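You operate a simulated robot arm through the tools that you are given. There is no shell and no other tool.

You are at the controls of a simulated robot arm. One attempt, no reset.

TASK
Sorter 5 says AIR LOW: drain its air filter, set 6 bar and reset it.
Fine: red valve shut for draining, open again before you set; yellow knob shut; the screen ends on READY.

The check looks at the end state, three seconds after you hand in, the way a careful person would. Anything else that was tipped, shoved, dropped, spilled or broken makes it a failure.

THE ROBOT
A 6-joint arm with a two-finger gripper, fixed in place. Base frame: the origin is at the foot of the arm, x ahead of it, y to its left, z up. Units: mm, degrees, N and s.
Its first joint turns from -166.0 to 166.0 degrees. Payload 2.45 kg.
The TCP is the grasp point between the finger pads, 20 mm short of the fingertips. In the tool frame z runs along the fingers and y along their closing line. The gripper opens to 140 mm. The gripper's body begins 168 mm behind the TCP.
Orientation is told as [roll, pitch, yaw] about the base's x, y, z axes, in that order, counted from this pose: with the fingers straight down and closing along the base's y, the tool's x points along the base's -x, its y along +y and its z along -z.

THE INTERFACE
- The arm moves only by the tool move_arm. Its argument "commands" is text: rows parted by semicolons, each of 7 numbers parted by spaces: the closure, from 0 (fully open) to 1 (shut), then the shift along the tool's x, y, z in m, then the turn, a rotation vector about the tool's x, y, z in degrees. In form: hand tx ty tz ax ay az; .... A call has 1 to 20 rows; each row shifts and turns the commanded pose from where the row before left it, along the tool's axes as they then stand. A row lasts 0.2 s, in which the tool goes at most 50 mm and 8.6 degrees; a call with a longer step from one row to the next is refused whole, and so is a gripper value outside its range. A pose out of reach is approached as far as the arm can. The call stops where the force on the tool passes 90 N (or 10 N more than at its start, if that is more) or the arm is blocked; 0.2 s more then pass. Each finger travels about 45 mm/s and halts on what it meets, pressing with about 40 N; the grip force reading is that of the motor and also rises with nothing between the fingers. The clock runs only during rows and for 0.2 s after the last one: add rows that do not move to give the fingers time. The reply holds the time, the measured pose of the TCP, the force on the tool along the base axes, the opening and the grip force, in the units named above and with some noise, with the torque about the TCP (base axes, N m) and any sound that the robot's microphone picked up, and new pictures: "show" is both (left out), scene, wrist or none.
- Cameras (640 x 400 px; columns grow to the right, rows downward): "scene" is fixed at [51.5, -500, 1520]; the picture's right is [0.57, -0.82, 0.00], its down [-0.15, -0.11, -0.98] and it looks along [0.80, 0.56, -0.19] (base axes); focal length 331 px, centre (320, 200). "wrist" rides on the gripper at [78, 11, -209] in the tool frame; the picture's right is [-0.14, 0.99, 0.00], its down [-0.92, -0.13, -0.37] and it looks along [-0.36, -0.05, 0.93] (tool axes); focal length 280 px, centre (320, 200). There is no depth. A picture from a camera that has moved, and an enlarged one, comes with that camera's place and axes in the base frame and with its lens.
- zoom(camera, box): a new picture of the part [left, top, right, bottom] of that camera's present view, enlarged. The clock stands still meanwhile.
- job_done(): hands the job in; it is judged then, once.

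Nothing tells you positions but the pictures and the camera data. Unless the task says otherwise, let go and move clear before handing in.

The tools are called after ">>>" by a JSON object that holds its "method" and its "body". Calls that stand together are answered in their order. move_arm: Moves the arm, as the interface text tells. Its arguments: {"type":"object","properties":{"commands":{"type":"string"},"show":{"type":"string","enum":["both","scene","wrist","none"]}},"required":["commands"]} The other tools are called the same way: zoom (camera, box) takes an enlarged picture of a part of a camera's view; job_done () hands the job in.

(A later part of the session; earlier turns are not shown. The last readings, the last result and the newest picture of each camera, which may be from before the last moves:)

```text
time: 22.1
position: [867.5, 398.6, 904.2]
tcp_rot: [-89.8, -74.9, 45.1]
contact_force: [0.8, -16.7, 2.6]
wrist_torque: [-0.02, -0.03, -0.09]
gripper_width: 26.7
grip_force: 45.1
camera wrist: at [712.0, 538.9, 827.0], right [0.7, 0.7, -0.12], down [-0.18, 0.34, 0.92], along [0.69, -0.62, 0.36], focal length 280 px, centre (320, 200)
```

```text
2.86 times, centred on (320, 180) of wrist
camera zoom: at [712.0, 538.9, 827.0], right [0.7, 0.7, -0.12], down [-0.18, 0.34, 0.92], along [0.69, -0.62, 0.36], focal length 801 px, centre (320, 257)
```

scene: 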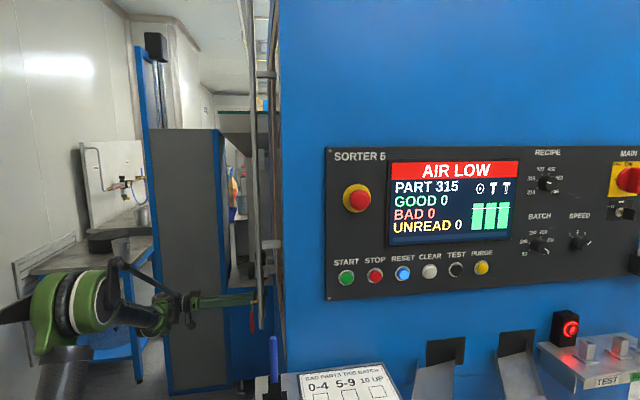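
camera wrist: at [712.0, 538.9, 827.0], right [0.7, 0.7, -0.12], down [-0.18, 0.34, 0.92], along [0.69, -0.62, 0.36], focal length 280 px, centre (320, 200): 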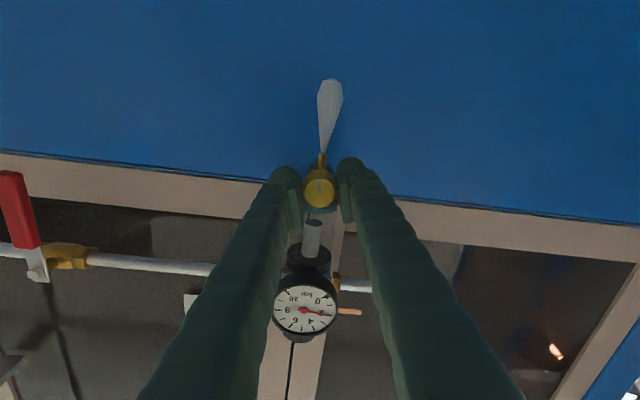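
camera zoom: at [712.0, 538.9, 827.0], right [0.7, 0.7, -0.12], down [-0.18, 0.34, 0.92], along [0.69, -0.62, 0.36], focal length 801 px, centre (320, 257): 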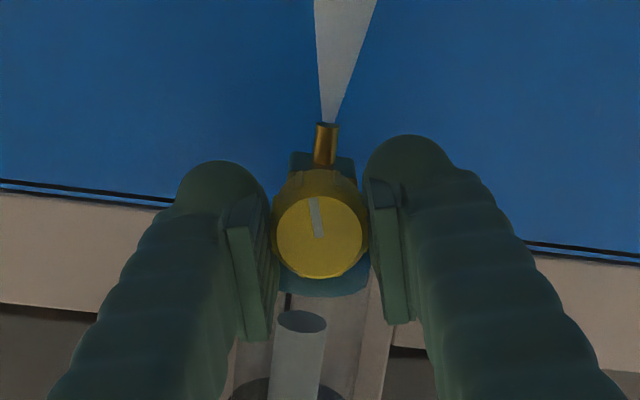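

Turning counter-clockwise opens the drain: a spray leaves the spout. I'll open it further and wait for it to empty.

>>> {"method": "move_arm", "body": {"commands": "1 0 0 0 0 0 -6; 1 0 0 0 0 0 -6; 1 0 0 0 0 0 -6; 1 0 0 0 0 0 -6; 1 0 0 0 0 0 -6; 1 0 0 0 0 0 0; 1 0 0 0 0 0 0; 1 0 0 0 0 0 0; 1 0 0 0 0 0 0; 1 0 0 0 0 0 0"}}

>>> {"method": "zoom", "body": {"camera": "wrist", "box": [200, 60, 440, 340]}}

```text
time: 24.3
position: [867.8, 399.0, 904.1]
tcp_rot: [-89.9, -44.9, 45.2]
contact_force: [10.6, -9.0, 1.4]
wrist_torque: [-0.04, -0.04, 0.07]
gripper_width: 26.6
grip_force: 45.2
camera wrist: at [685.6, 512.4, 842.1], right [0.56, 0.57, -0.6], down [0.13, 0.66, 0.74], along [0.82, -0.5, 0.29], focal length 280 px, centre (320, 200)
```

scene: 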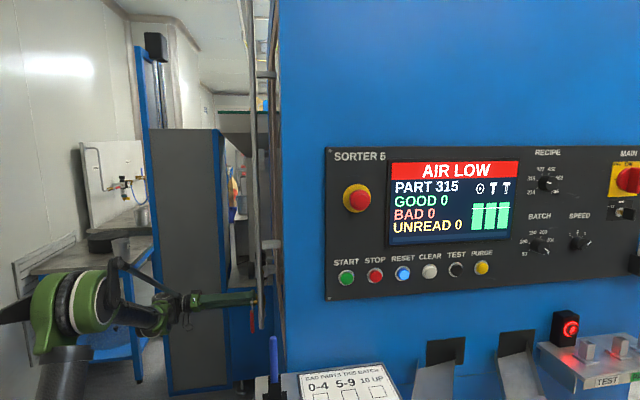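
wrist: 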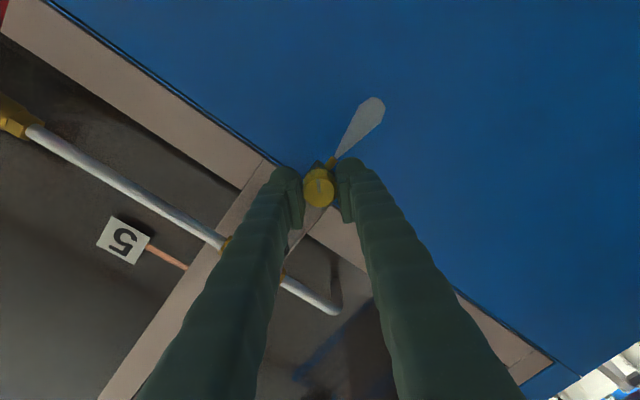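

```text
1.43 times, centred on (320, 200) of wrist
camera zoom: at [685.6, 512.4, 842.1], right [0.56, 0.57, -0.6], down [0.13, 0.66, 0.74], along [0.82, -0.5, 0.29], focal length 401 px, centre (320, 200)
```

zoom: 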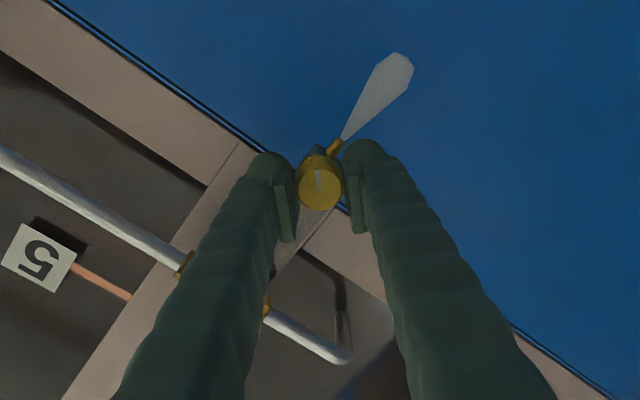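

The drain is open at 45° and still spraying. I'll hold and wait.

>>> {"method": "move_arm", "body": {"commands": "1 0 0 0 0 0 0; 1 0 0 0 0 0 0; 1 0 0 0 0 0 0; 1 0 0 0 0 0 0; 1 0 0 0 0 0 0; 1 0 0 0 0 0 0; 1 0 0 0 0 0 0; 1 0 0 0 0 0 0; 1 0 0 0 0 0 0; 1 0 0 0 0 0 0; 1 0 0 0 0 0 0; 1 0 0 0 0 0 0; 1 0 0 0 0 0 0; 1 0 0 0 0 0 0; 1 0 0 0 0 0 0; 1 0 0 0 0 0 0; 1 0 0 0 0 0 0; 1 0 0 0 0 0 0; 1 0 0 0 0 0 0; 1 0 0 0 0 0 0", "show": "wrist"}}

```text
time: 28.5
position: [867.8, 399.0, 903.7]
tcp_rot: [-89.9, -44.8, 45.3]
contact_force: [10.1, 1.1, 3.7]
wrist_torque: [-0.09, -0.03, 0.07]
gripper_width: 26.4
grip_force: 44.9
camera wrist: at [685.4, 512.5, 842.0], right [0.56, 0.57, -0.6], down [0.13, 0.66, 0.74], along [0.82, -0.5, 0.29], focal length 280 px, centre (320, 200)
```

wrist: 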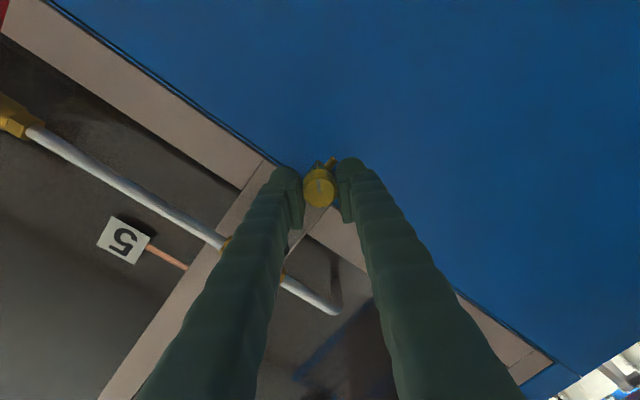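

The spray has stopped. I'll hold another second, then turn the knob back clockwise to shut and look at the bowl.

>>> {"method": "move_arm", "body": {"commands": "1 0 0 0 0 0 0; 1 0 0 0 0 0 0; 1 0 0 0 0 0 0; 1 0 0 0 0 0 0; 1 0 0 0 0 0 7.5; 1 0 0 0 0 0 7.5; 1 0 0 0 0 0 7.5; 1 0 0 0 0 0 7.5; 1 0 0 0 0 0 7.5; 1 0 0 0 0 0 7.5; 1 0 0 0 0 0 2; 1 0 0 0 0 0 0", "show": "wrist"}}

>>> {"method": "zoom", "body": {"camera": "wrist", "box": [220, 110, 420, 250]}}

>>> {"method": "zoom", "body": {"camera": "wrist", "box": [270, 180, 390, 350]}}

```text
time: 31.1
position: [866.5, 399.2, 904.2]
tcp_rot: [88.8, -87.9, -133.5]
contact_force: [9.3, -16.2, 12.4]
wrist_torque: [-0.12, -0.13, -0.05]
gripper_width: 26.9
grip_force: 44.6
camera wrist: at [728.0, 555.7, 827.2], right [0.69, 0.7, 0.17], down [-0.37, 0.15, 0.92], along [0.61, -0.7, 0.36], focal length 280 px, centre (320, 200)
```

wrist: 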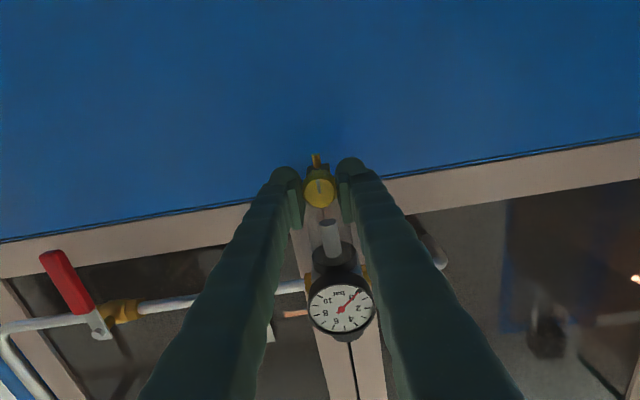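

```text
2.86 times, centred on (320, 180) of wrist
camera zoom: at [728.0, 555.7, 827.2], right [0.69, 0.7, 0.17], down [-0.37, 0.15, 0.92], along [0.61, -0.7, 0.36], focal length 801 px, centre (320, 257)
```

zoom: 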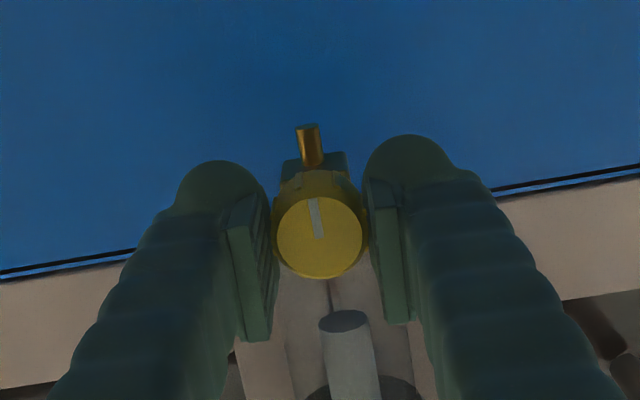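

```text
2.35 times, centred on (330, 265) of wrist
camera zoom: at [728.0, 555.7, 827.2], right [0.69, 0.7, 0.17], down [-0.37, 0.15, 0.92], along [0.61, -0.7, 0.36], focal length 660 px, centre (296, 47)
```

zoom: 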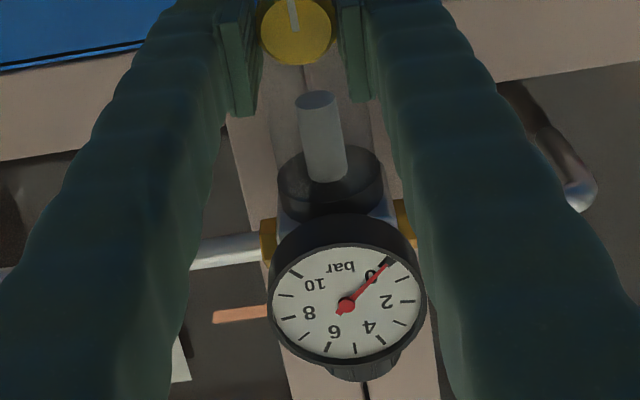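

The gauge is at 0, the tinted water in the bowl is gone and the knob's line is back at its shut position. I'll let go, back off and check the knob.

>>> {"method": "move_arm", "body": {"commands": "0.5 0 0 0 0 0 0; 0.5 0 0 0 0 0 0; 0.5 0 0 0 0 0 0; 0.5 0 0 -0.04 0 0 0; 0.5 0 0 -0.04 0 0 -2; 0.5 0 0 -0.03 0 0 0; 1 0 0 0 0 0 0"}}

>>> {"method": "zoom", "body": {"camera": "wrist", "box": [260, 100, 400, 240]}}

```text
time: 32.7
position: [784.6, 479.5, 901.5]
tcp_rot: [-50.7, -89.8, 6.2]
contact_force: [1.0, 0.3, -0.2]
wrist_torque: [-0.02, 0.01, 0.0]
gripper_width: 35.6
grip_force: 0.1
camera wrist: at [643.7, 633.7, 824.3], right [0.7, 0.7, 0.14], down [-0.35, 0.17, 0.92], along [0.63, -0.69, 0.36], focal length 280 px, centre (320, 200)
```

scene: 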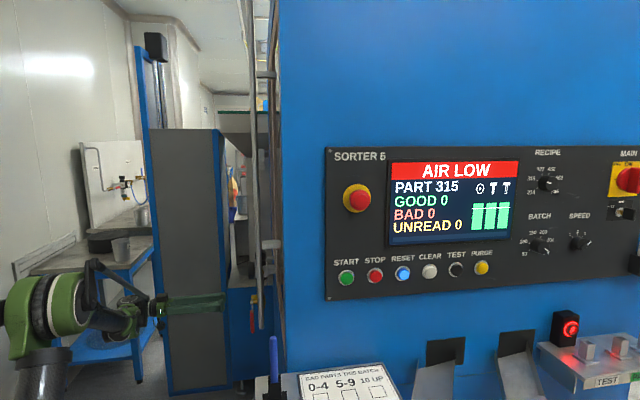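
wrist: 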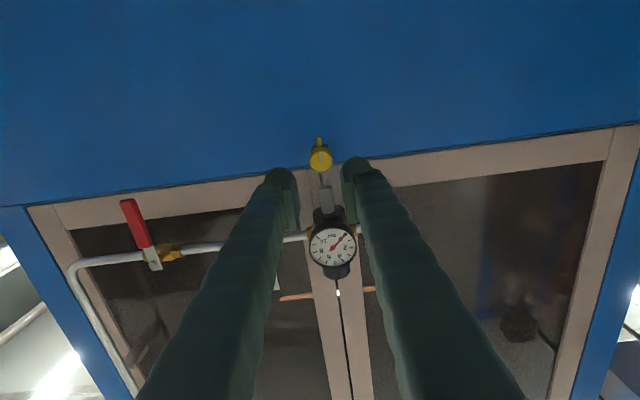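

```text
2.86 times, centred on (330, 170) of wrist
camera zoom: at [643.7, 633.7, 824.3], right [0.7, 0.7, 0.14], down [-0.35, 0.17, 0.92], along [0.63, -0.69, 0.36], focal length 801 px, centre (291, 286)
```

zoom: 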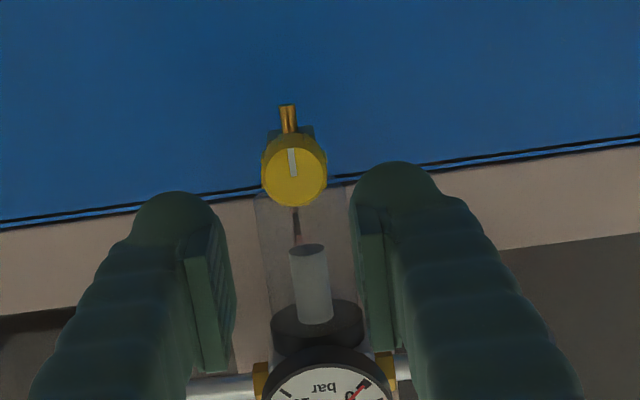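

The bowl is empty and the drain is shut. Now I'll carry the closed fingers to the far side of the hanging lever to push it open again.

>>> {"method": "move_arm", "body": {"commands": "1 -0.0062 -0.0431 0 0 0 0; 1 -0.0062 -0.0431 0 0 0 0; 1 -0.0062 -0.0431 0 0 0 0; 1 -0.0062 -0.0431 0 0 0 0; 1 -0.0062 -0.0431 0 0 0 0; 1 -0.0062 -0.0431 0 0 0 0; 1 -0.0062 -0.0431 0 0 0 0; 1 0 0 0.0375 0 0 0; 1 0 0 0.0375 0 0 0; 1 0 0 0 0 0 0"}}

>>> {"method": "zoom", "body": {"camera": "wrist", "box": [220, 110, 440, 260]}}

>>> {"method": "zoom", "body": {"camera": "scene", "box": [200, 220, 300, 340]}}

```text
time: 34.9
position: [632.0, 210.0, 945.5]
tcp_rot: [-42.4, -89.9, -2.4]
contact_force: [-0.2, 0.5, -0.2]
wrist_torque: [0.02, -0.03, 0.0]
gripper_width: 0.0
grip_force: 29.4
camera wrist: at [491.2, 365.0, 867.7], right [0.7, 0.7, 0.14], down [-0.35, 0.17, 0.92], along [0.63, -0.69, 0.36], focal length 280 px, centre (320, 200)
```

scene: 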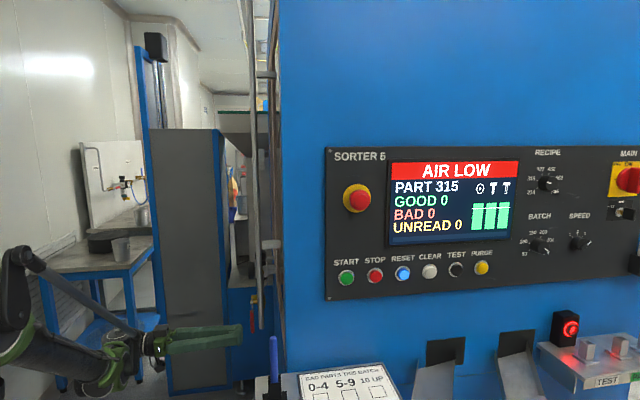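
wrist: 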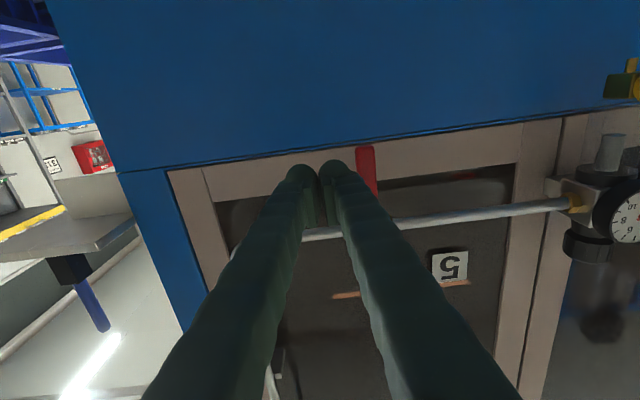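

```text
2.67 times, centred on (330, 185) of wrist
camera zoom: at [491.2, 365.0, 867.7], right [0.7, 0.7, 0.14], down [-0.35, 0.17, 0.92], along [0.63, -0.69, 0.36], focal length 748 px, centre (293, 240)
```

zoom: 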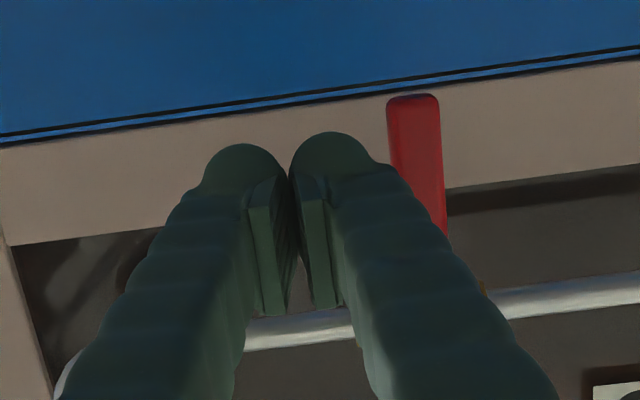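

```text
3.33 times, centred on (250, 280) of scene
camera zoom: at [51.5, -500.0, 1520.0], right [0.57, -0.82, 0.0], down [-0.15, -0.11, -0.98], along [0.8, 0.56, -0.19], focal length 1103 px, centre (553, -67)
```

zoom: 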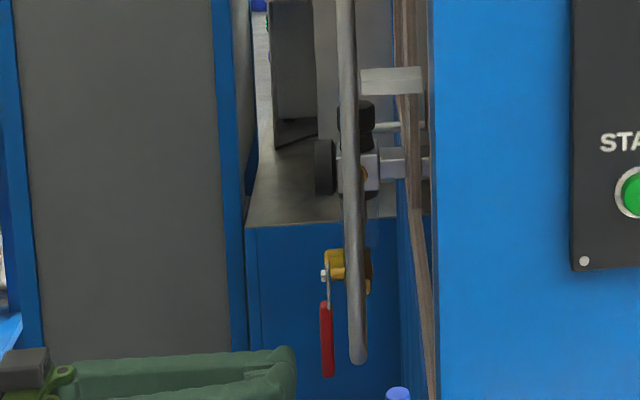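

The closed fingers are level with the lever on its far side and the way ahead is clear. I'll move in and push it round toward the open position.

>>> {"method": "move_arm", "body": {"commands": "1 0 0 0.0185 0 0 0; 1 0 0 0.0185 0 0 0; 1 0 0.007 0 0 0 0; 1 0 0.007 0 0 0 0; 1 0.0034 0.0081 0 0 0 0; 1 0.0034 0.0081 0 0 0 0; 1 0.0013 0.00985 0 0 0 0; 1 0.0013 0.00985 0 0 0 0; 1 -0.00185 0.01075 0 0 0 0; 1 -0.00185 0.01075 0 0 0 0; 1 -0.00545 0.01045 0 0 0 0; 1 -0.00545 0.01045 0 0 0 0; 1 -0.009 0.00875 0 0 0 0; 1 -0.009 0.00875 0 0 0 0; 1 0 0 0 0 0 0"}}

>>> {"method": "zoom", "body": {"camera": "wrist", "box": [180, 100, 440, 300]}}

```text
time: 38.1
position: [733.5, 260.6, 970.6]
tcp_rot: [-42.2, -89.8, -2.5]
contact_force: [-0.1, -1.0, -1.3]
wrist_torque: [-0.01, -0.01, -0.01]
gripper_width: 0.1
grip_force: 29.3
camera wrist: at [592.1, 416.6, 892.1], right [0.7, 0.7, 0.14], down [-0.35, 0.17, 0.92], along [0.63, -0.69, 0.36], focal length 280 px, centre (320, 200)
```

scene: 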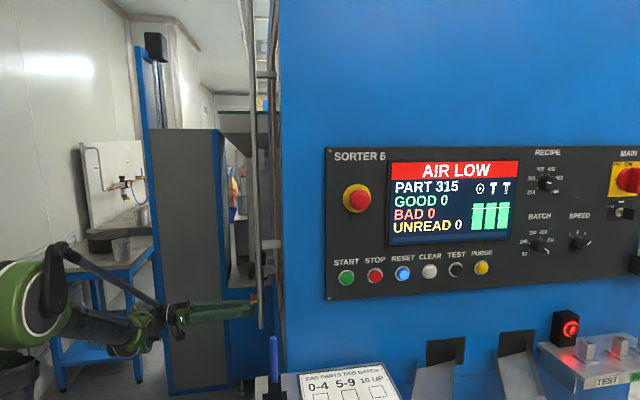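
wrist: 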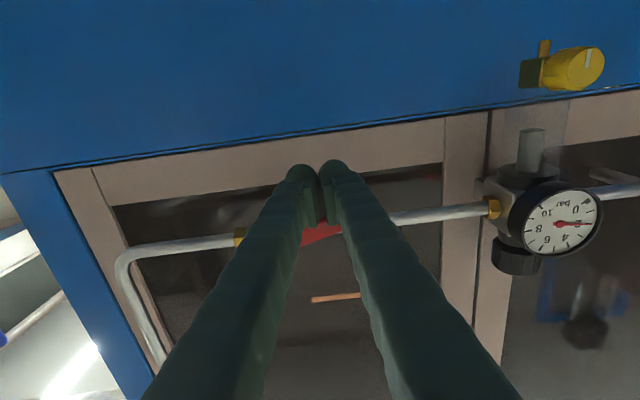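

```text
2.00 times, centred on (310, 200) of wrist
camera zoom: at [592.1, 416.6, 892.1], right [0.7, 0.7, 0.14], down [-0.35, 0.17, 0.92], along [0.63, -0.69, 0.36], focal length 561 px, centre (340, 200)
```

zoom: 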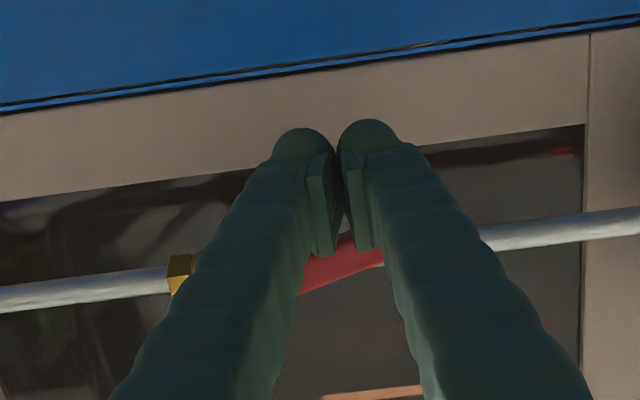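

The lever is within about 13° of open and the gauge is back at 2 bar. I'll push the rest of the way up to its stop.

>>> {"method": "move_arm", "body": {"commands": "1 -0.005 0.003 0 0 0 0; 1 -0.005 0.003 0 0 0 0; 1 -0.004 0.003 0 0 0 0; 1 -0.003 0.002 0 0 0 0; 1 -0.002 0 0 0 0 0; 1 -0.002 0 0 0 0 0; 1 -0.002 0 0 0 0 0; 1 -0.002 0 0 0 0 0", "show": "wrist"}}

>>> {"method": "zoom", "body": {"camera": "wrist", "box": [180, 100, 440, 300]}}

```text
time: 39.9
position: [741.4, 269.1, 991.0]
tcp_rot: [-14.8, -89.7, -29.9]
contact_force: [-19.9, -11.3, -76.6]
wrist_torque: [0.9, -0.05, -0.17]
gripper_width: 6.0
grip_force: 29.5
camera wrist: at [600.4, 424.7, 915.2], right [0.7, 0.7, 0.14], down [-0.35, 0.17, 0.92], along [0.63, -0.69, 0.36], focal length 280 px, centre (320, 200)
```

wrist: 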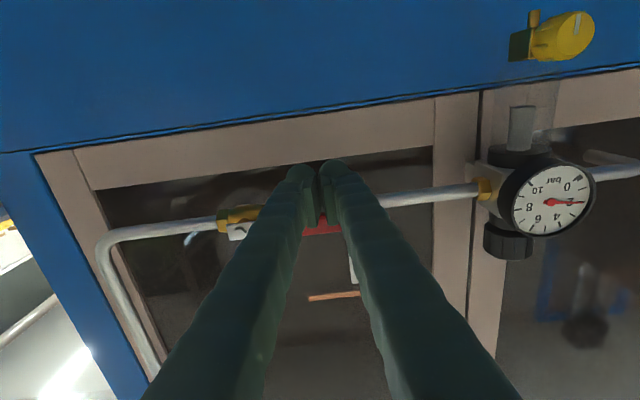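

```text
2.00 times, centred on (310, 200) of wrist
camera zoom: at [600.4, 424.7, 915.2], right [0.7, 0.7, 0.14], down [-0.35, 0.17, 0.92], along [0.63, -0.69, 0.36], focal length 561 px, centre (340, 200)
```

zoom: 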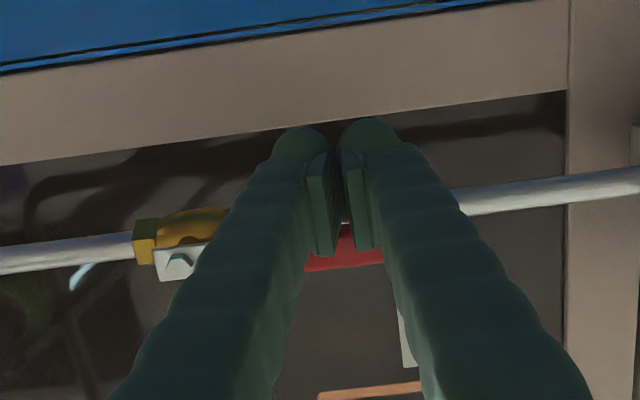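

The lever is hard against its open stop (about 76 N). I'll back off and move up to a 45° downward view of the regulator knob, which I'll grip next.

>>> {"method": "move_arm", "body": {"commands": "1 0.012 0 0 0 0 0; 1 0 0 -0.05 0 0 0; 1 0 0 -0.05 0 0 0; 0.5 0 0 0 0 7.5 0; 0.5 0 0 0 0 7.5 0; 0.5 0 0 0 0 7.5 0; 0.5 0 0 0 0 7.5 0; 0.5 0 0 0 0 7.5 0; 0.5 0 0 0 0 7.5 0; 0.5 -0.0263 0.0256 -0.0244 0 0 0; 0.5 -0.0263 0.0256 -0.0244 0 0 0; 0.5 -0.0263 0.0256 -0.0244 0 0 0; 0.5 -0.0263 0.0256 -0.0244 0 0 0; 0.5 -0.0263 0.0256 -0.0244 0 0 0; 0.5 -0.0263 0.0256 -0.0244 0 0 0; 0.5 -0.0263 0.0256 -0.0244 0 0 0; 0.5 0 0 0 0 0 0"}}

>>> {"method": "zoom", "body": {"camera": "wrist", "box": [240, 60, 420, 200]}}

>>> {"method": "zoom", "body": {"camera": "wrist", "box": [40, 60, 240, 200]}}

```text
time: 43.5
position: [804.9, 462.6, 1235.3]
tcp_rot: [-0.1, -44.9, -44.7]
contact_force: [0.4, 0.1, 0.3]
wrist_torque: [0.03, -0.01, 0.01]
gripper_width: 69.9
grip_force: 0.0
camera wrist: at [667.9, 614.3, 1330.0], right [0.77, 0.64, 0.1], down [0.19, -0.37, 0.91], along [0.61, -0.68, -0.4], focal length 280 px, centre (320, 200)
```

scene: 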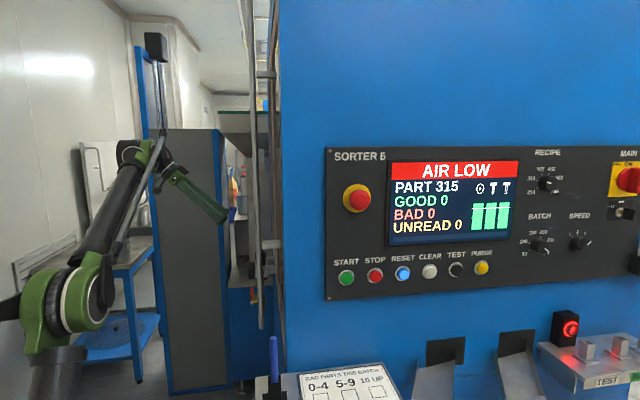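
wrist: 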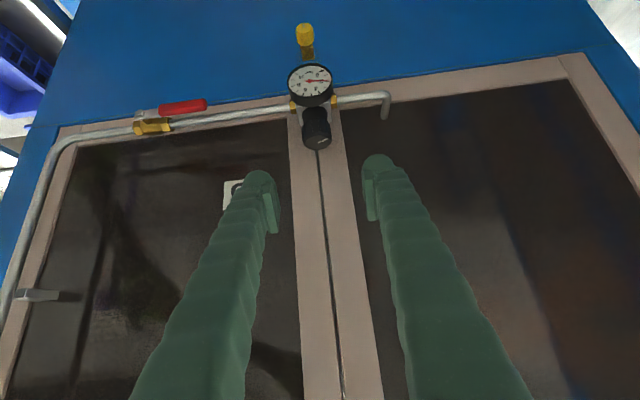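

```text
2.86 times, centred on (330, 130) of wrist
camera zoom: at [667.9, 614.3, 1330.0], right [0.77, 0.64, 0.1], down [0.19, -0.37, 0.91], along [0.61, -0.68, -0.4], focal length 801 px, centre (291, 400)
```

zoom: 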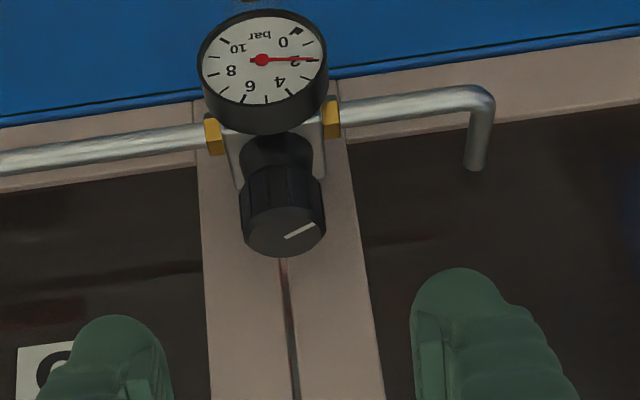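

```text
2.86 times, centred on (140, 130) of wrist
camera zoom: at [667.9, 614.3, 1330.0], right [0.77, 0.64, 0.1], down [0.19, -0.37, 0.91], along [0.61, -0.68, -0.4], focal length 801 px, centre (834, 400)
```

zoom: 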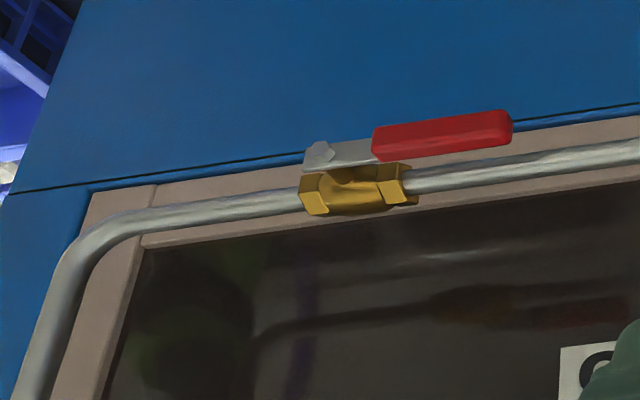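

The valve is open again and the lever lies along the pipe. The knob axis is at about e = 382, w = 891, with its top near z = 1090 and about 42 mm across. I'll swing the tool 35° round and stand off along its approach line, which leaves room for a clockwise stroke.

>>> {"method": "move_arm", "body": {"commands": "0.5 0 0 0 -4.94 0 -4.96; 0.5 0 0 0 -4.94 0 -4.96; 0.5 0 0 0 -4.94 0 -4.96; 0.5 0 0 0 -4.94 0 -4.96; 0.5 0 0 0 -4.94 0 -4.96; 0.5 0.00895 -0.0193 0.0213 0 0 0; 0.5 0.00895 -0.0193 0.0213 0 0 0; 0.5 0.00895 -0.0193 0.0213 0 0 0; 0.5 0.00895 -0.0193 0.0213 0 0 0; 0.5 0 0 0 0 0 0"}}

>>> {"method": "zoom", "body": {"camera": "wrist", "box": [220, 60, 420, 200]}}

```text
time: 45.7
position: [825.1, 379.1, 1146.6]
tcp_rot: [-0.1, -44.8, -9.6]
contact_force: [-0.5, -0.4, 0.6]
wrist_torque: [-0.01, -0.03, -0.01]
gripper_width: 69.8
grip_force: 0.0
camera wrist: at [625.4, 424.4, 1239.2], right [0.26, 0.96, 0.1], down [0.36, -0.19, 0.91], along [0.89, -0.2, -0.4], focal length 280 px, centre (320, 200)
```

scene: 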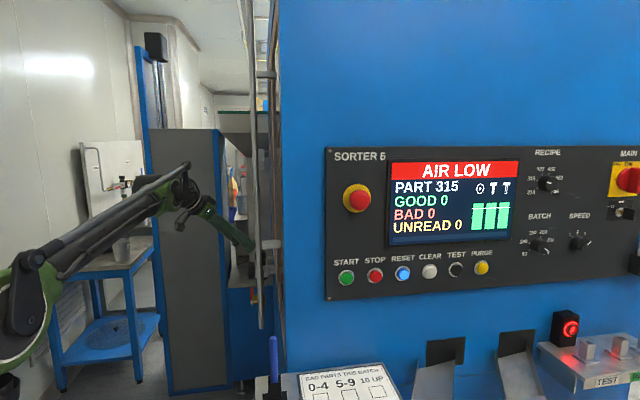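
wrist: 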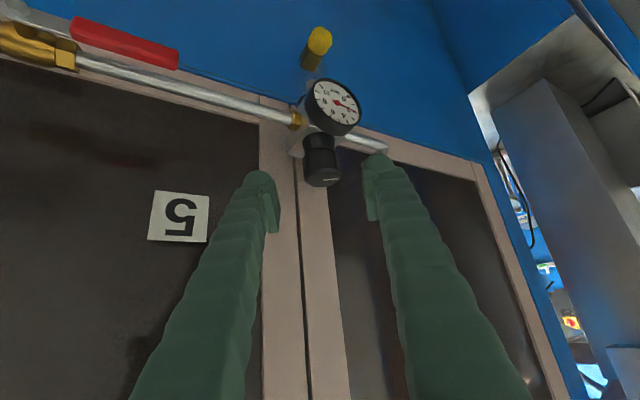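

```text
2.86 times, centred on (320, 130) of wrist
camera zoom: at [625.4, 424.4, 1239.2], right [0.26, 0.96, 0.1], down [0.36, -0.19, 0.91], along [0.89, -0.2, -0.4], focal length 801 px, centre (320, 400)
```

zoom: 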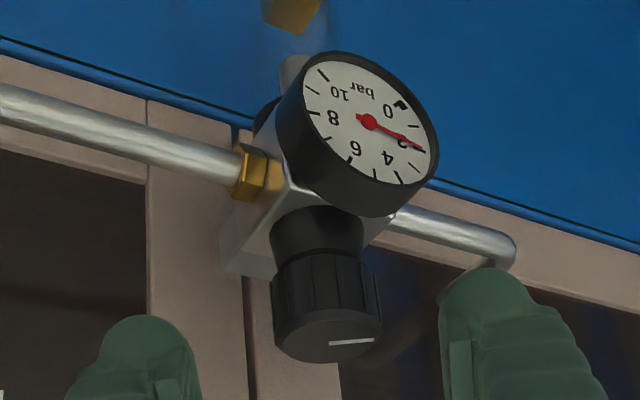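

The knob top is clear in view, and I measure the wall frame at about e = 440–445 just behind it. To keep the fingers off the frame I'll swing back to 25°, narrow the opening and approach partway.

>>> {"method": "move_arm", "body": {"commands": "0.614 0 0 0 3.53 0 3.54; 0.614 0 0 0 3.53 0 3.54; 0.614 -0.0016 0.0141 0 0 0 0; 0.614 0 0 0.02 0 0 0; 0.614 0 0 0.02 0 0 0; 0.614 0 0 0.015 0 0 0; 0.614 0 0 0 0 0 0"}}

>>> {"method": "zoom", "body": {"camera": "wrist", "box": [220, 90, 420, 230]}}

>>> {"method": "zoom", "body": {"camera": "scene", "box": [190, 180, 310, 320]}}

```text
time: 47.3
position: [867.5, 379.4, 1109.3]
tcp_rot: [-0.2, -44.9, -19.6]
contact_force: [0.2, 0.2, -0.1]
wrist_torque: [-0.01, -0.03, 0.0]
gripper_width: 54.2
grip_force: 0.0
camera wrist: at [680.5, 459.2, 1203.8], right [0.43, 0.9, 0.1], down [0.33, -0.25, 0.91], along [0.84, -0.36, -0.4], focal length 280 px, centre (320, 200)
```

scene: 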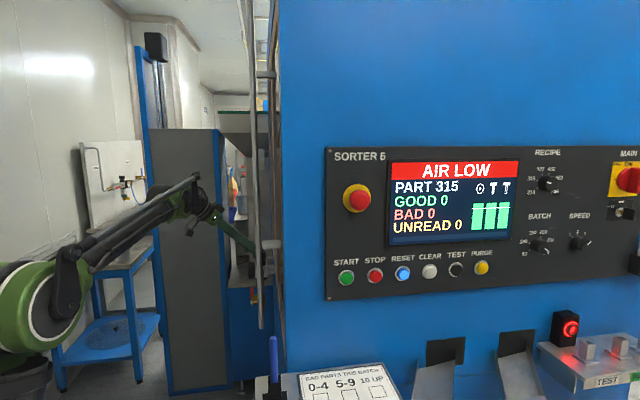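
wrist: 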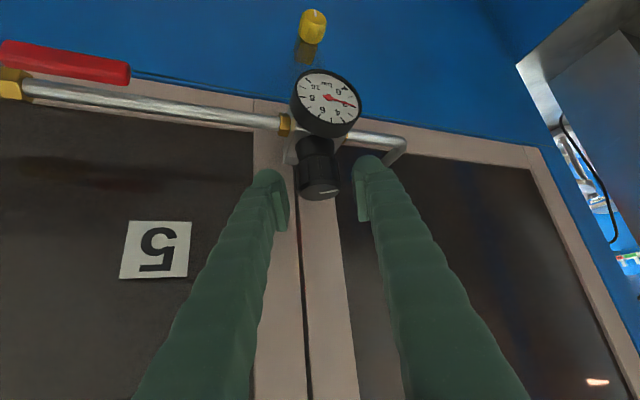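

```text
2.86 times, centred on (320, 160) of wrist
camera zoom: at [680.5, 459.2, 1203.8], right [0.43, 0.9, 0.1], down [0.33, -0.25, 0.91], along [0.84, -0.36, -0.4], focal length 801 px, centre (320, 314)
```

zoom: 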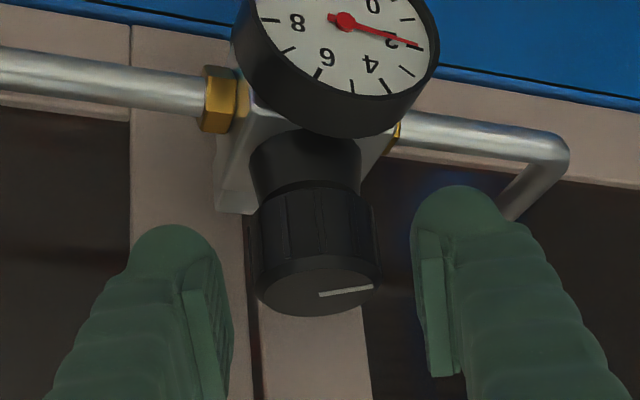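

```text
2.86 times, centred on (250, 250) of scene
camera zoom: at [51.5, -500.0, 1520.0], right [0.57, -0.82, 0.0], down [-0.15, -0.11, -0.98], along [0.8, 0.56, -0.19], focal length 946 px, centre (520, 57)
```

zoom: 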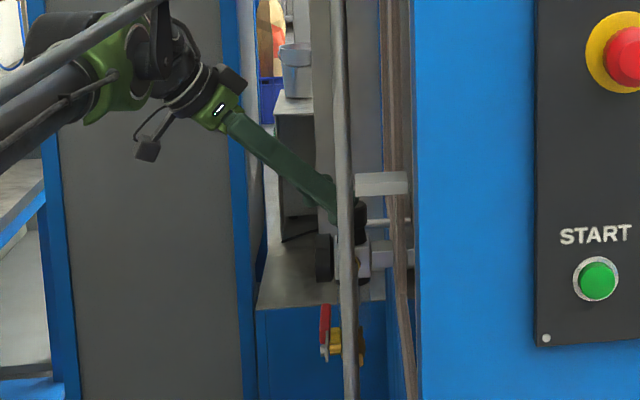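

The fingers are lined up on either side of the knob. I'll advance the last 41 mm and grip it.

>>> {"method": "move_arm", "body": {"commands": "0.614 0 0 0.0138 0 0 0; 0.614 0 0 0.0138 0 0 0; 0.614 0 0 0.0134 0 0 0; 0.614 0 0 0 0 0 0; 1 0 0 0 0 0 0; 1 0 0 0 0 0 0; 1 0 0 0 0 0 0; 1 0 0 0 0 0 0"}}

>>> {"method": "zoom", "body": {"camera": "wrist", "box": [220, 100, 420, 240]}}

```text
time: 49.1
position: [895.6, 368.7, 1080.6]
tcp_rot: [-0.1, -44.9, -19.7]
contact_force: [-10.1, -13.1, -11.0]
wrist_torque: [-0.42, 0.22, -0.03]
gripper_width: 40.3
grip_force: 45.5
camera wrist: at [708.3, 447.8, 1175.0], right [0.43, 0.9, 0.1], down [0.33, -0.25, 0.91], along [0.84, -0.36, -0.4], focal length 280 px, centre (320, 200)
```

scene: 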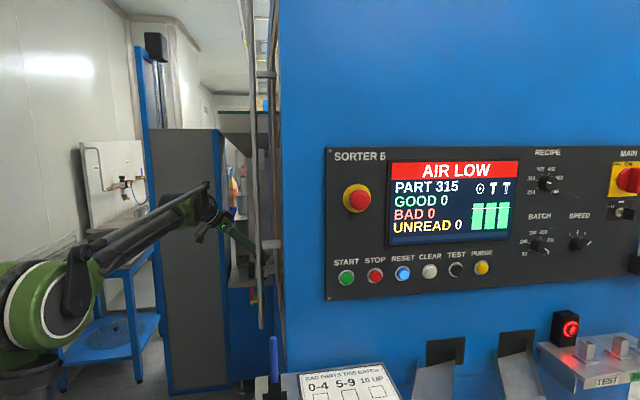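
wrist: 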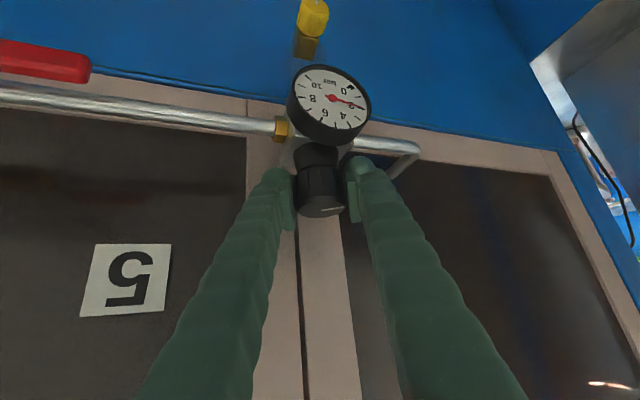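

```text
2.86 times, centred on (320, 170) of wrist
camera zoom: at [708.3, 447.8, 1175.0], right [0.43, 0.9, 0.1], down [0.33, -0.25, 0.91], along [0.84, -0.36, -0.4], focal length 801 px, centre (320, 286)
```

zoom: 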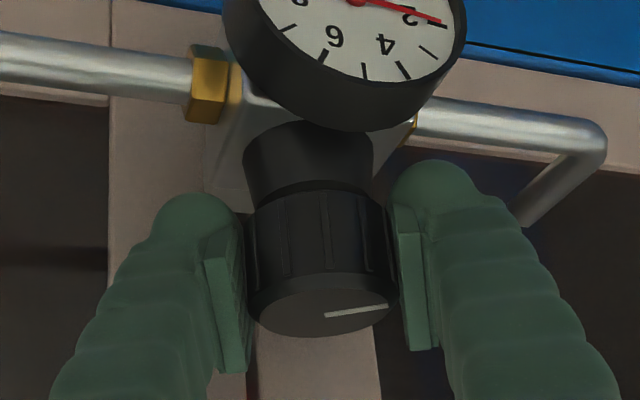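

The knob is gripped at 40 mm. I'll turn it clockwise 14° and read the gauge.

>>> {"method": "move_arm", "body": {"commands": "1 0 0 0 2.47 0 2.48; 1 0 0 0 2.47 0 2.48; 1 0 0 0 2.47 0 2.48; 1 0 0 0 2.47 0 2.48; 1 0 0 0 0 0 0; 1 0 0 0 0 0 0", "show": "wrist"}}

>>> {"method": "zoom", "body": {"camera": "wrist", "box": [220, 50, 420, 230]}}

```text
time: 50.5
position: [895.7, 368.8, 1080.4]
tcp_rot: [-0.1, -45.0, -33.7]
contact_force: [18.2, -7.1, -3.2]
wrist_torque: [-0.33, -0.14, 0.06]
gripper_width: 40.3
grip_force: 44.4
camera wrist: at [732.8, 491.1, 1174.9], right [0.63, 0.77, 0.1], down [0.26, -0.32, 0.91], along [0.73, -0.55, -0.4], focal length 280 px, centre (320, 200)
```

wrist: 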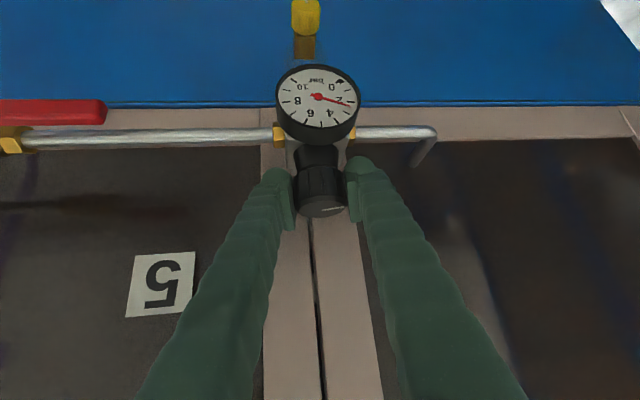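

```text
2.22 times, centred on (320, 140) of wrist
camera zoom: at [732.8, 491.1, 1174.9], right [0.63, 0.77, 0.1], down [0.26, -0.32, 0.91], along [0.73, -0.55, -0.4], focal length 623 px, centre (320, 333)
```

zoom: 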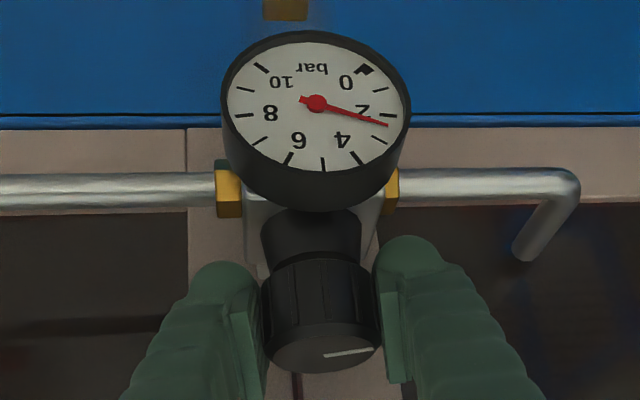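

Clockwise raises it: the needle went from 2.0 to about 2.35, so roughly 40° per bar. I'll continue the stroke.

>>> {"method": "move_arm", "body": {"commands": "1 0 0 0 3.54 0 3.54; 1 0 0 0 3.54 0 3.54; 1 0 0 0 3.54 0 3.54; 1 0 0 0 3.54 0 3.54; 1 0 0 0 3.54 0 3.54; 1 0 0 0 3.54 0 3.54; 1 0 0 0 3.54 0 3.54; 1 0 0 0 0 0 0; 1 0 0 0 0 0 0"}}

>>> {"method": "zoom", "body": {"camera": "wrist", "box": [200, 50, 400, 230]}}

```text
time: 52.5
position: [896.9, 370.7, 1080.0]
tcp_rot: [0.1, -45.0, -68.7]
contact_force: [69.6, 22.0, 40.7]
wrist_torque: [0.2, -1.32, 0.24]
gripper_width: 40.3
grip_force: 44.8
camera wrist: at [832.4, 563.4, 1173.7], right [0.96, 0.27, 0.1], down [0.02, -0.41, 0.91], along [0.29, -0.87, -0.4], focal length 280 px, centre (320, 200)
```

scene: 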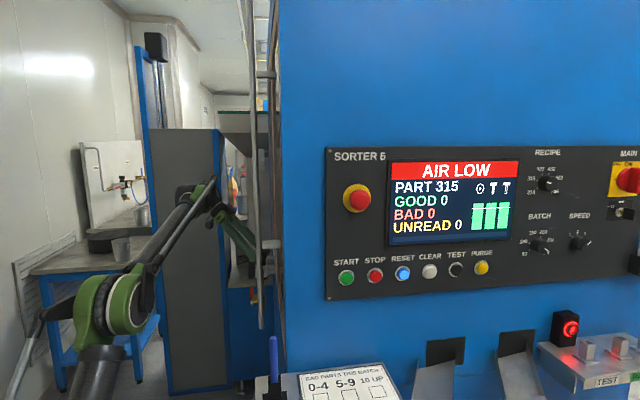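
wrist: 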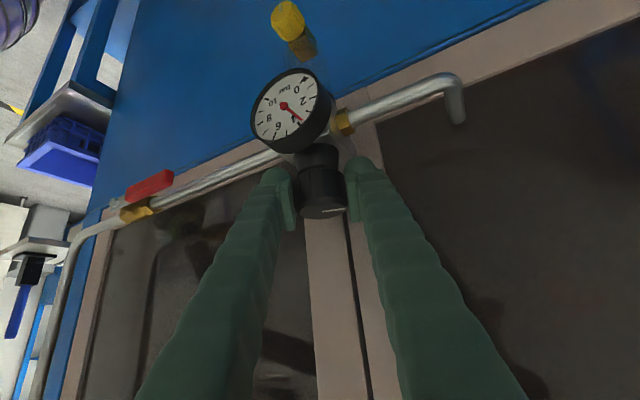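

```text
2.22 times, centred on (300, 140) of wrist
camera zoom: at [832.4, 563.4, 1173.7], right [0.96, 0.27, 0.1], down [0.02, -0.41, 0.91], along [0.29, -0.87, -0.4], focal length 623 px, centre (364, 333)
```

zoom: 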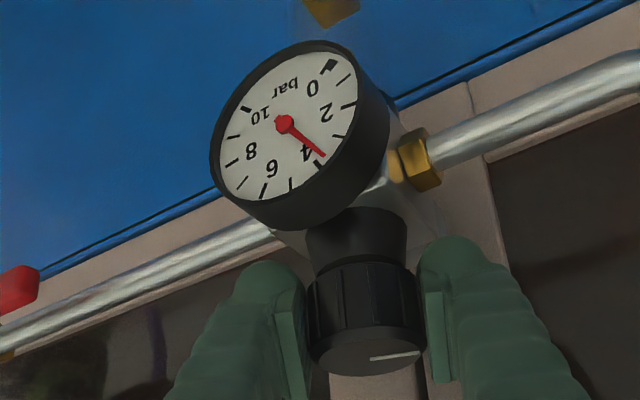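

The gauge is at about 3.7 bar. The sideways force built up because the TCP sat about 3 mm off the knob axis. I'll release, recentre on the axis and swing back for a second stroke.

>>> {"method": "move_arm", "body": {"commands": "0.614 0 0 0 0 0 0; 0.614 0 0 0 0 0 0; 0.614 0 0 0 0 0 0; 0.614 -0.0013 0.0019 0.0013 0 0 0; 0.614 0 0 0 -5 0 -5; 0.614 0 0 0 -5 0 -5; 0.614 0 0 0 -5 0 -5; 0.614 0 0 0 -5 0 -5; 0.614 0 0 0 -5 0 -5; 0.614 0 0 0 -5 0 -5; 0.614 0 0 0 -5 0 -5; 0.614 0 0 0 0 0 0", "show": "wrist"}}

>>> {"method": "zoom", "body": {"camera": "wrist", "box": [220, 50, 420, 230]}}

```text
time: 55.1
position: [896.4, 366.6, 1082.0]
tcp_rot: [-0.1, -44.9, -19.2]
contact_force: [0.4, 0.4, 1.3]
wrist_torque: [-0.02, 0.0, 0.04]
gripper_width: 54.1
grip_force: 0.0
camera wrist: at [707.6, 444.8, 1174.6], right [0.42, 0.9, 0.1], down [0.33, -0.25, 0.91], along [0.85, -0.35, -0.4], focal length 280 px, centre (320, 200)
```

wrist: 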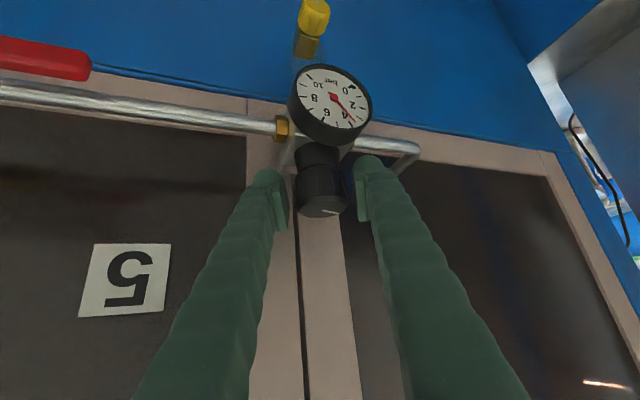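

```text
2.22 times, centred on (320, 140) of wrist
camera zoom: at [707.6, 444.8, 1174.6], right [0.42, 0.9, 0.1], down [0.33, -0.25, 0.91], along [0.85, -0.35, -0.4], focal length 623 px, centre (320, 333)
```

zoom: 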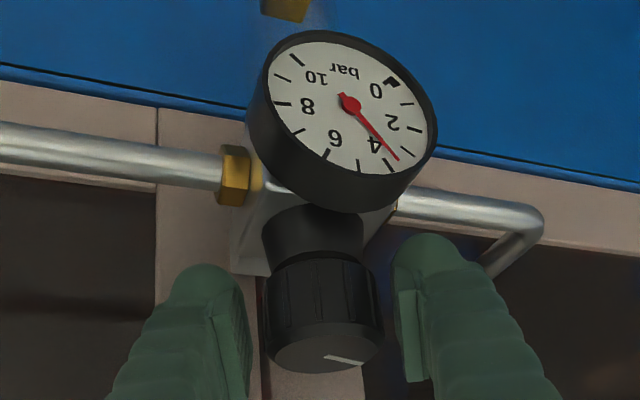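

The needle holds at about 3.75. I'll grip again and turn clockwise another 42°.

>>> {"method": "move_arm", "body": {"commands": "0.614 0.0005 0.001 0.0023 0 0 0; 1 0 0 0 0 0 0; 1 0 0 0 0 0 0; 1 0 0 0 0 0 0; 1 0 0 0 3.54 0 3.54; 1 0 0 0 3.54 0 3.54; 1 0 0 0 3.54 0 3.54; 1 0 0 0 3.54 0 3.54; 1 0 0 0 3.54 0 3.54; 1 0 0 0 3.54 0 3.54; 1 0 0 0 3.54 0 3.54; 1 0 0 0 3.54 0 3.54; 1 0 0 0 0 0 0; 1 0 0 0 0 0 0", "show": "wrist"}}

>>> {"method": "zoom", "body": {"camera": "wrist", "box": [200, 50, 400, 230]}}

```text
time: 58.1
position: [897.9, 368.7, 1079.4]
tcp_rot: [-0.1, -44.9, -59.3]
contact_force: [-21.8, -14.9, -17.8]
wrist_torque: [-0.24, 0.11, 0.0]
gripper_width: 40.2
grip_force: 45.0
camera wrist: at [803.7, 548.8, 1173.1], right [0.9, 0.42, 0.1], down [0.09, -0.4, 0.91], along [0.42, -0.81, -0.4], focal length 280 px, centre (320, 200)
```

wrist: 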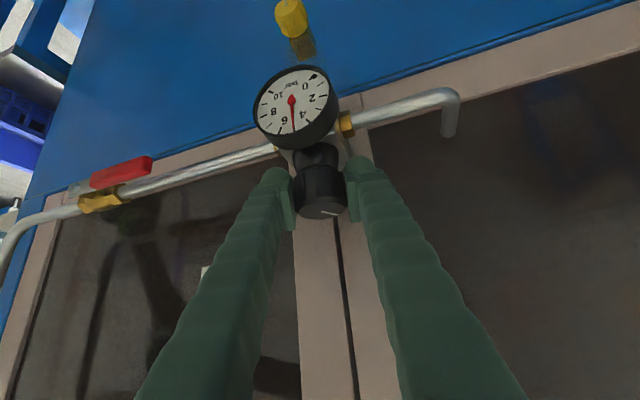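

```text
2.22 times, centred on (300, 140) of wrist
camera zoom: at [803.7, 548.8, 1173.1], right [0.9, 0.42, 0.1], down [0.09, -0.4, 0.91], along [0.42, -0.81, -0.4], focal length 623 px, centre (364, 333)
```

zoom: 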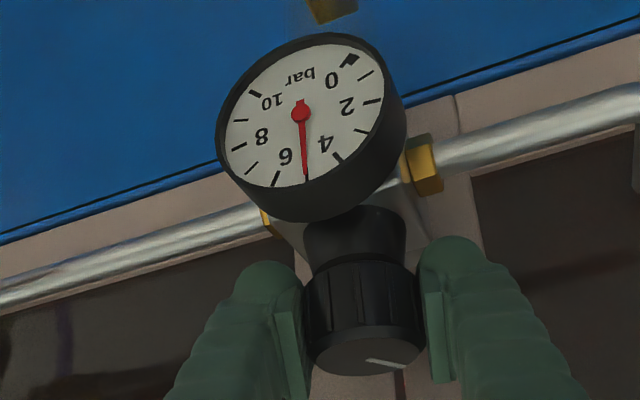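

The gauge is at 5.0 bar, about 31° per bar. I'll release, swing back 35°, re-grip and turn about 25° more.

>>> {"method": "move_arm", "body": {"commands": "0.614 0 0 0 0 0 0; 0.614 0 0 0 0 0 0; 0.614 0 0 0 0 0 0; 0.614 0 0 0 -4.95 0 -4.95; 0.614 0 0 0 -4.95 0 -4.95; 0.614 0 0 0 -4.95 0 -4.95; 0.614 0 0 0 -4.95 0 -4.95; 0.614 0 0 0 -4.95 0 -4.95; 1 0 0 0 0 0 0; 1 0 0 0 0 0 0; 1 0 0 0 0 0 0; 1 0 0 0 3.54 0 3.54; 1 0 0 0 3.54 0 3.54; 1 0 0 0 3.54 0 3.54; 1 0 0 0 3.54 0 3.54; 1 0 0 0 3.54 0 3.54; 1 0 0 0 0 0 0; 1 0 0 0 0 0 0; 1 0 0 0 0 0 0", "show": "wrist"}}

>>> {"method": "zoom", "body": {"camera": "wrist", "box": [220, 50, 400, 190]}}

```text
time: 62.1
position: [897.7, 368.0, 1079.6]
tcp_rot: [-0.1, -44.9, -49.2]
contact_force: [-11.5, -21.2, -12.2]
wrist_torque: [-0.26, 0.08, -0.03]
gripper_width: 40.2
grip_force: 44.7
camera wrist: at [774.3, 528.8, 1173.2], right [0.82, 0.57, 0.1], down [0.16, -0.38, 0.91], along [0.56, -0.73, -0.4], focal length 280 px, centre (320, 200)
```

wrist: 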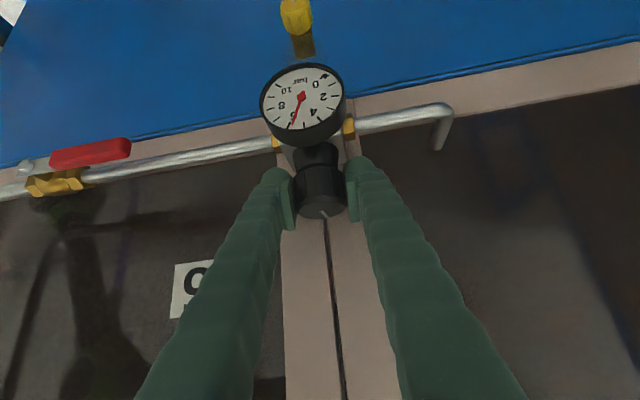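

```text
2.86 times, centred on (310, 120) of wrist
camera zoom: at [774.3, 528.8, 1173.2], right [0.82, 0.57, 0.1], down [0.16, -0.38, 0.91], along [0.56, -0.73, -0.4], focal length 801 px, centre (349, 429)
```

zoom: 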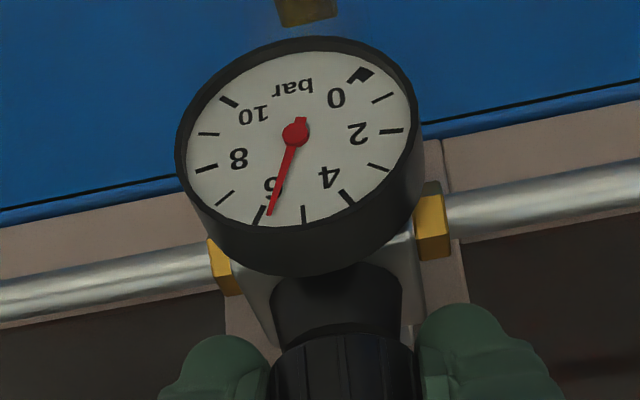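

The needle reads about 5.8 bar. I'll turn roughly 5° more and read it carefully.

>>> {"method": "move_arm", "body": {"commands": "1 0 0 0 1.77 0 1.77; 1 0 0 0 1.77 0 1.77; 1 0 0 0 0 0 0; 1 0 0 0 0 0 0; 1 0 0 0 0 0 0", "show": "wrist"}}

>>> {"method": "zoom", "body": {"camera": "wrist", "box": [250, 50, 360, 140]}}

```text
time: 63.3
position: [897.9, 367.3, 1079.7]
tcp_rot: [-0.1, -45.0, -54.3]
contact_force: [-11.4, -26.3, -14.7]
wrist_torque: [-0.31, 0.06, -0.01]
gripper_width: 39.9
grip_force: 45.2
camera wrist: at [788.8, 539.0, 1173.2], right [0.86, 0.5, 0.1], down [0.12, -0.39, 0.91], along [0.49, -0.77, -0.4], focal length 280 px, centre (320, 200)
```

wrist: 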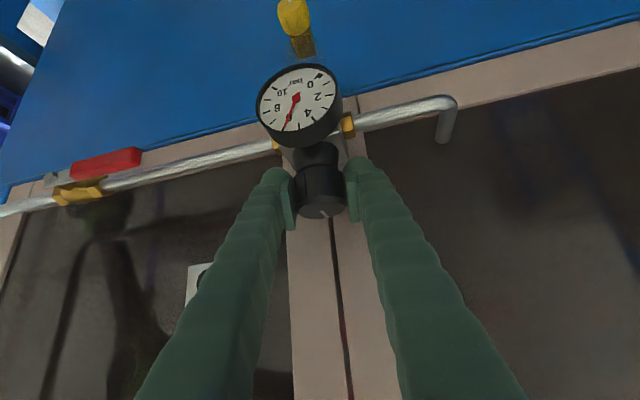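

```text
4.44 times, centred on (305, 95) of wrist
camera zoom: at [788.8, 539.0, 1173.2], right [0.86, 0.5, 0.1], down [0.12, -0.39, 0.91], along [0.49, -0.77, -0.4], focal length 1246 px, centre (387, 667)
```

zoom: 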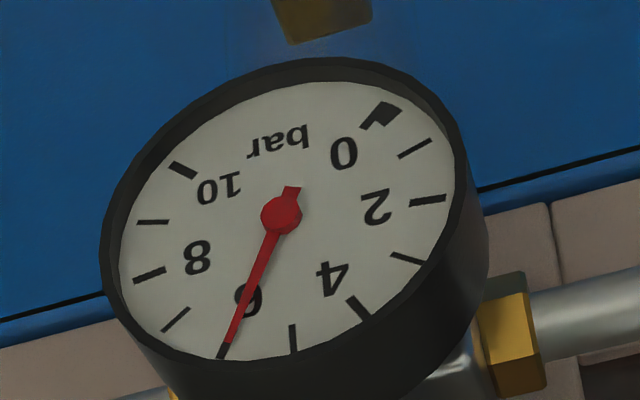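

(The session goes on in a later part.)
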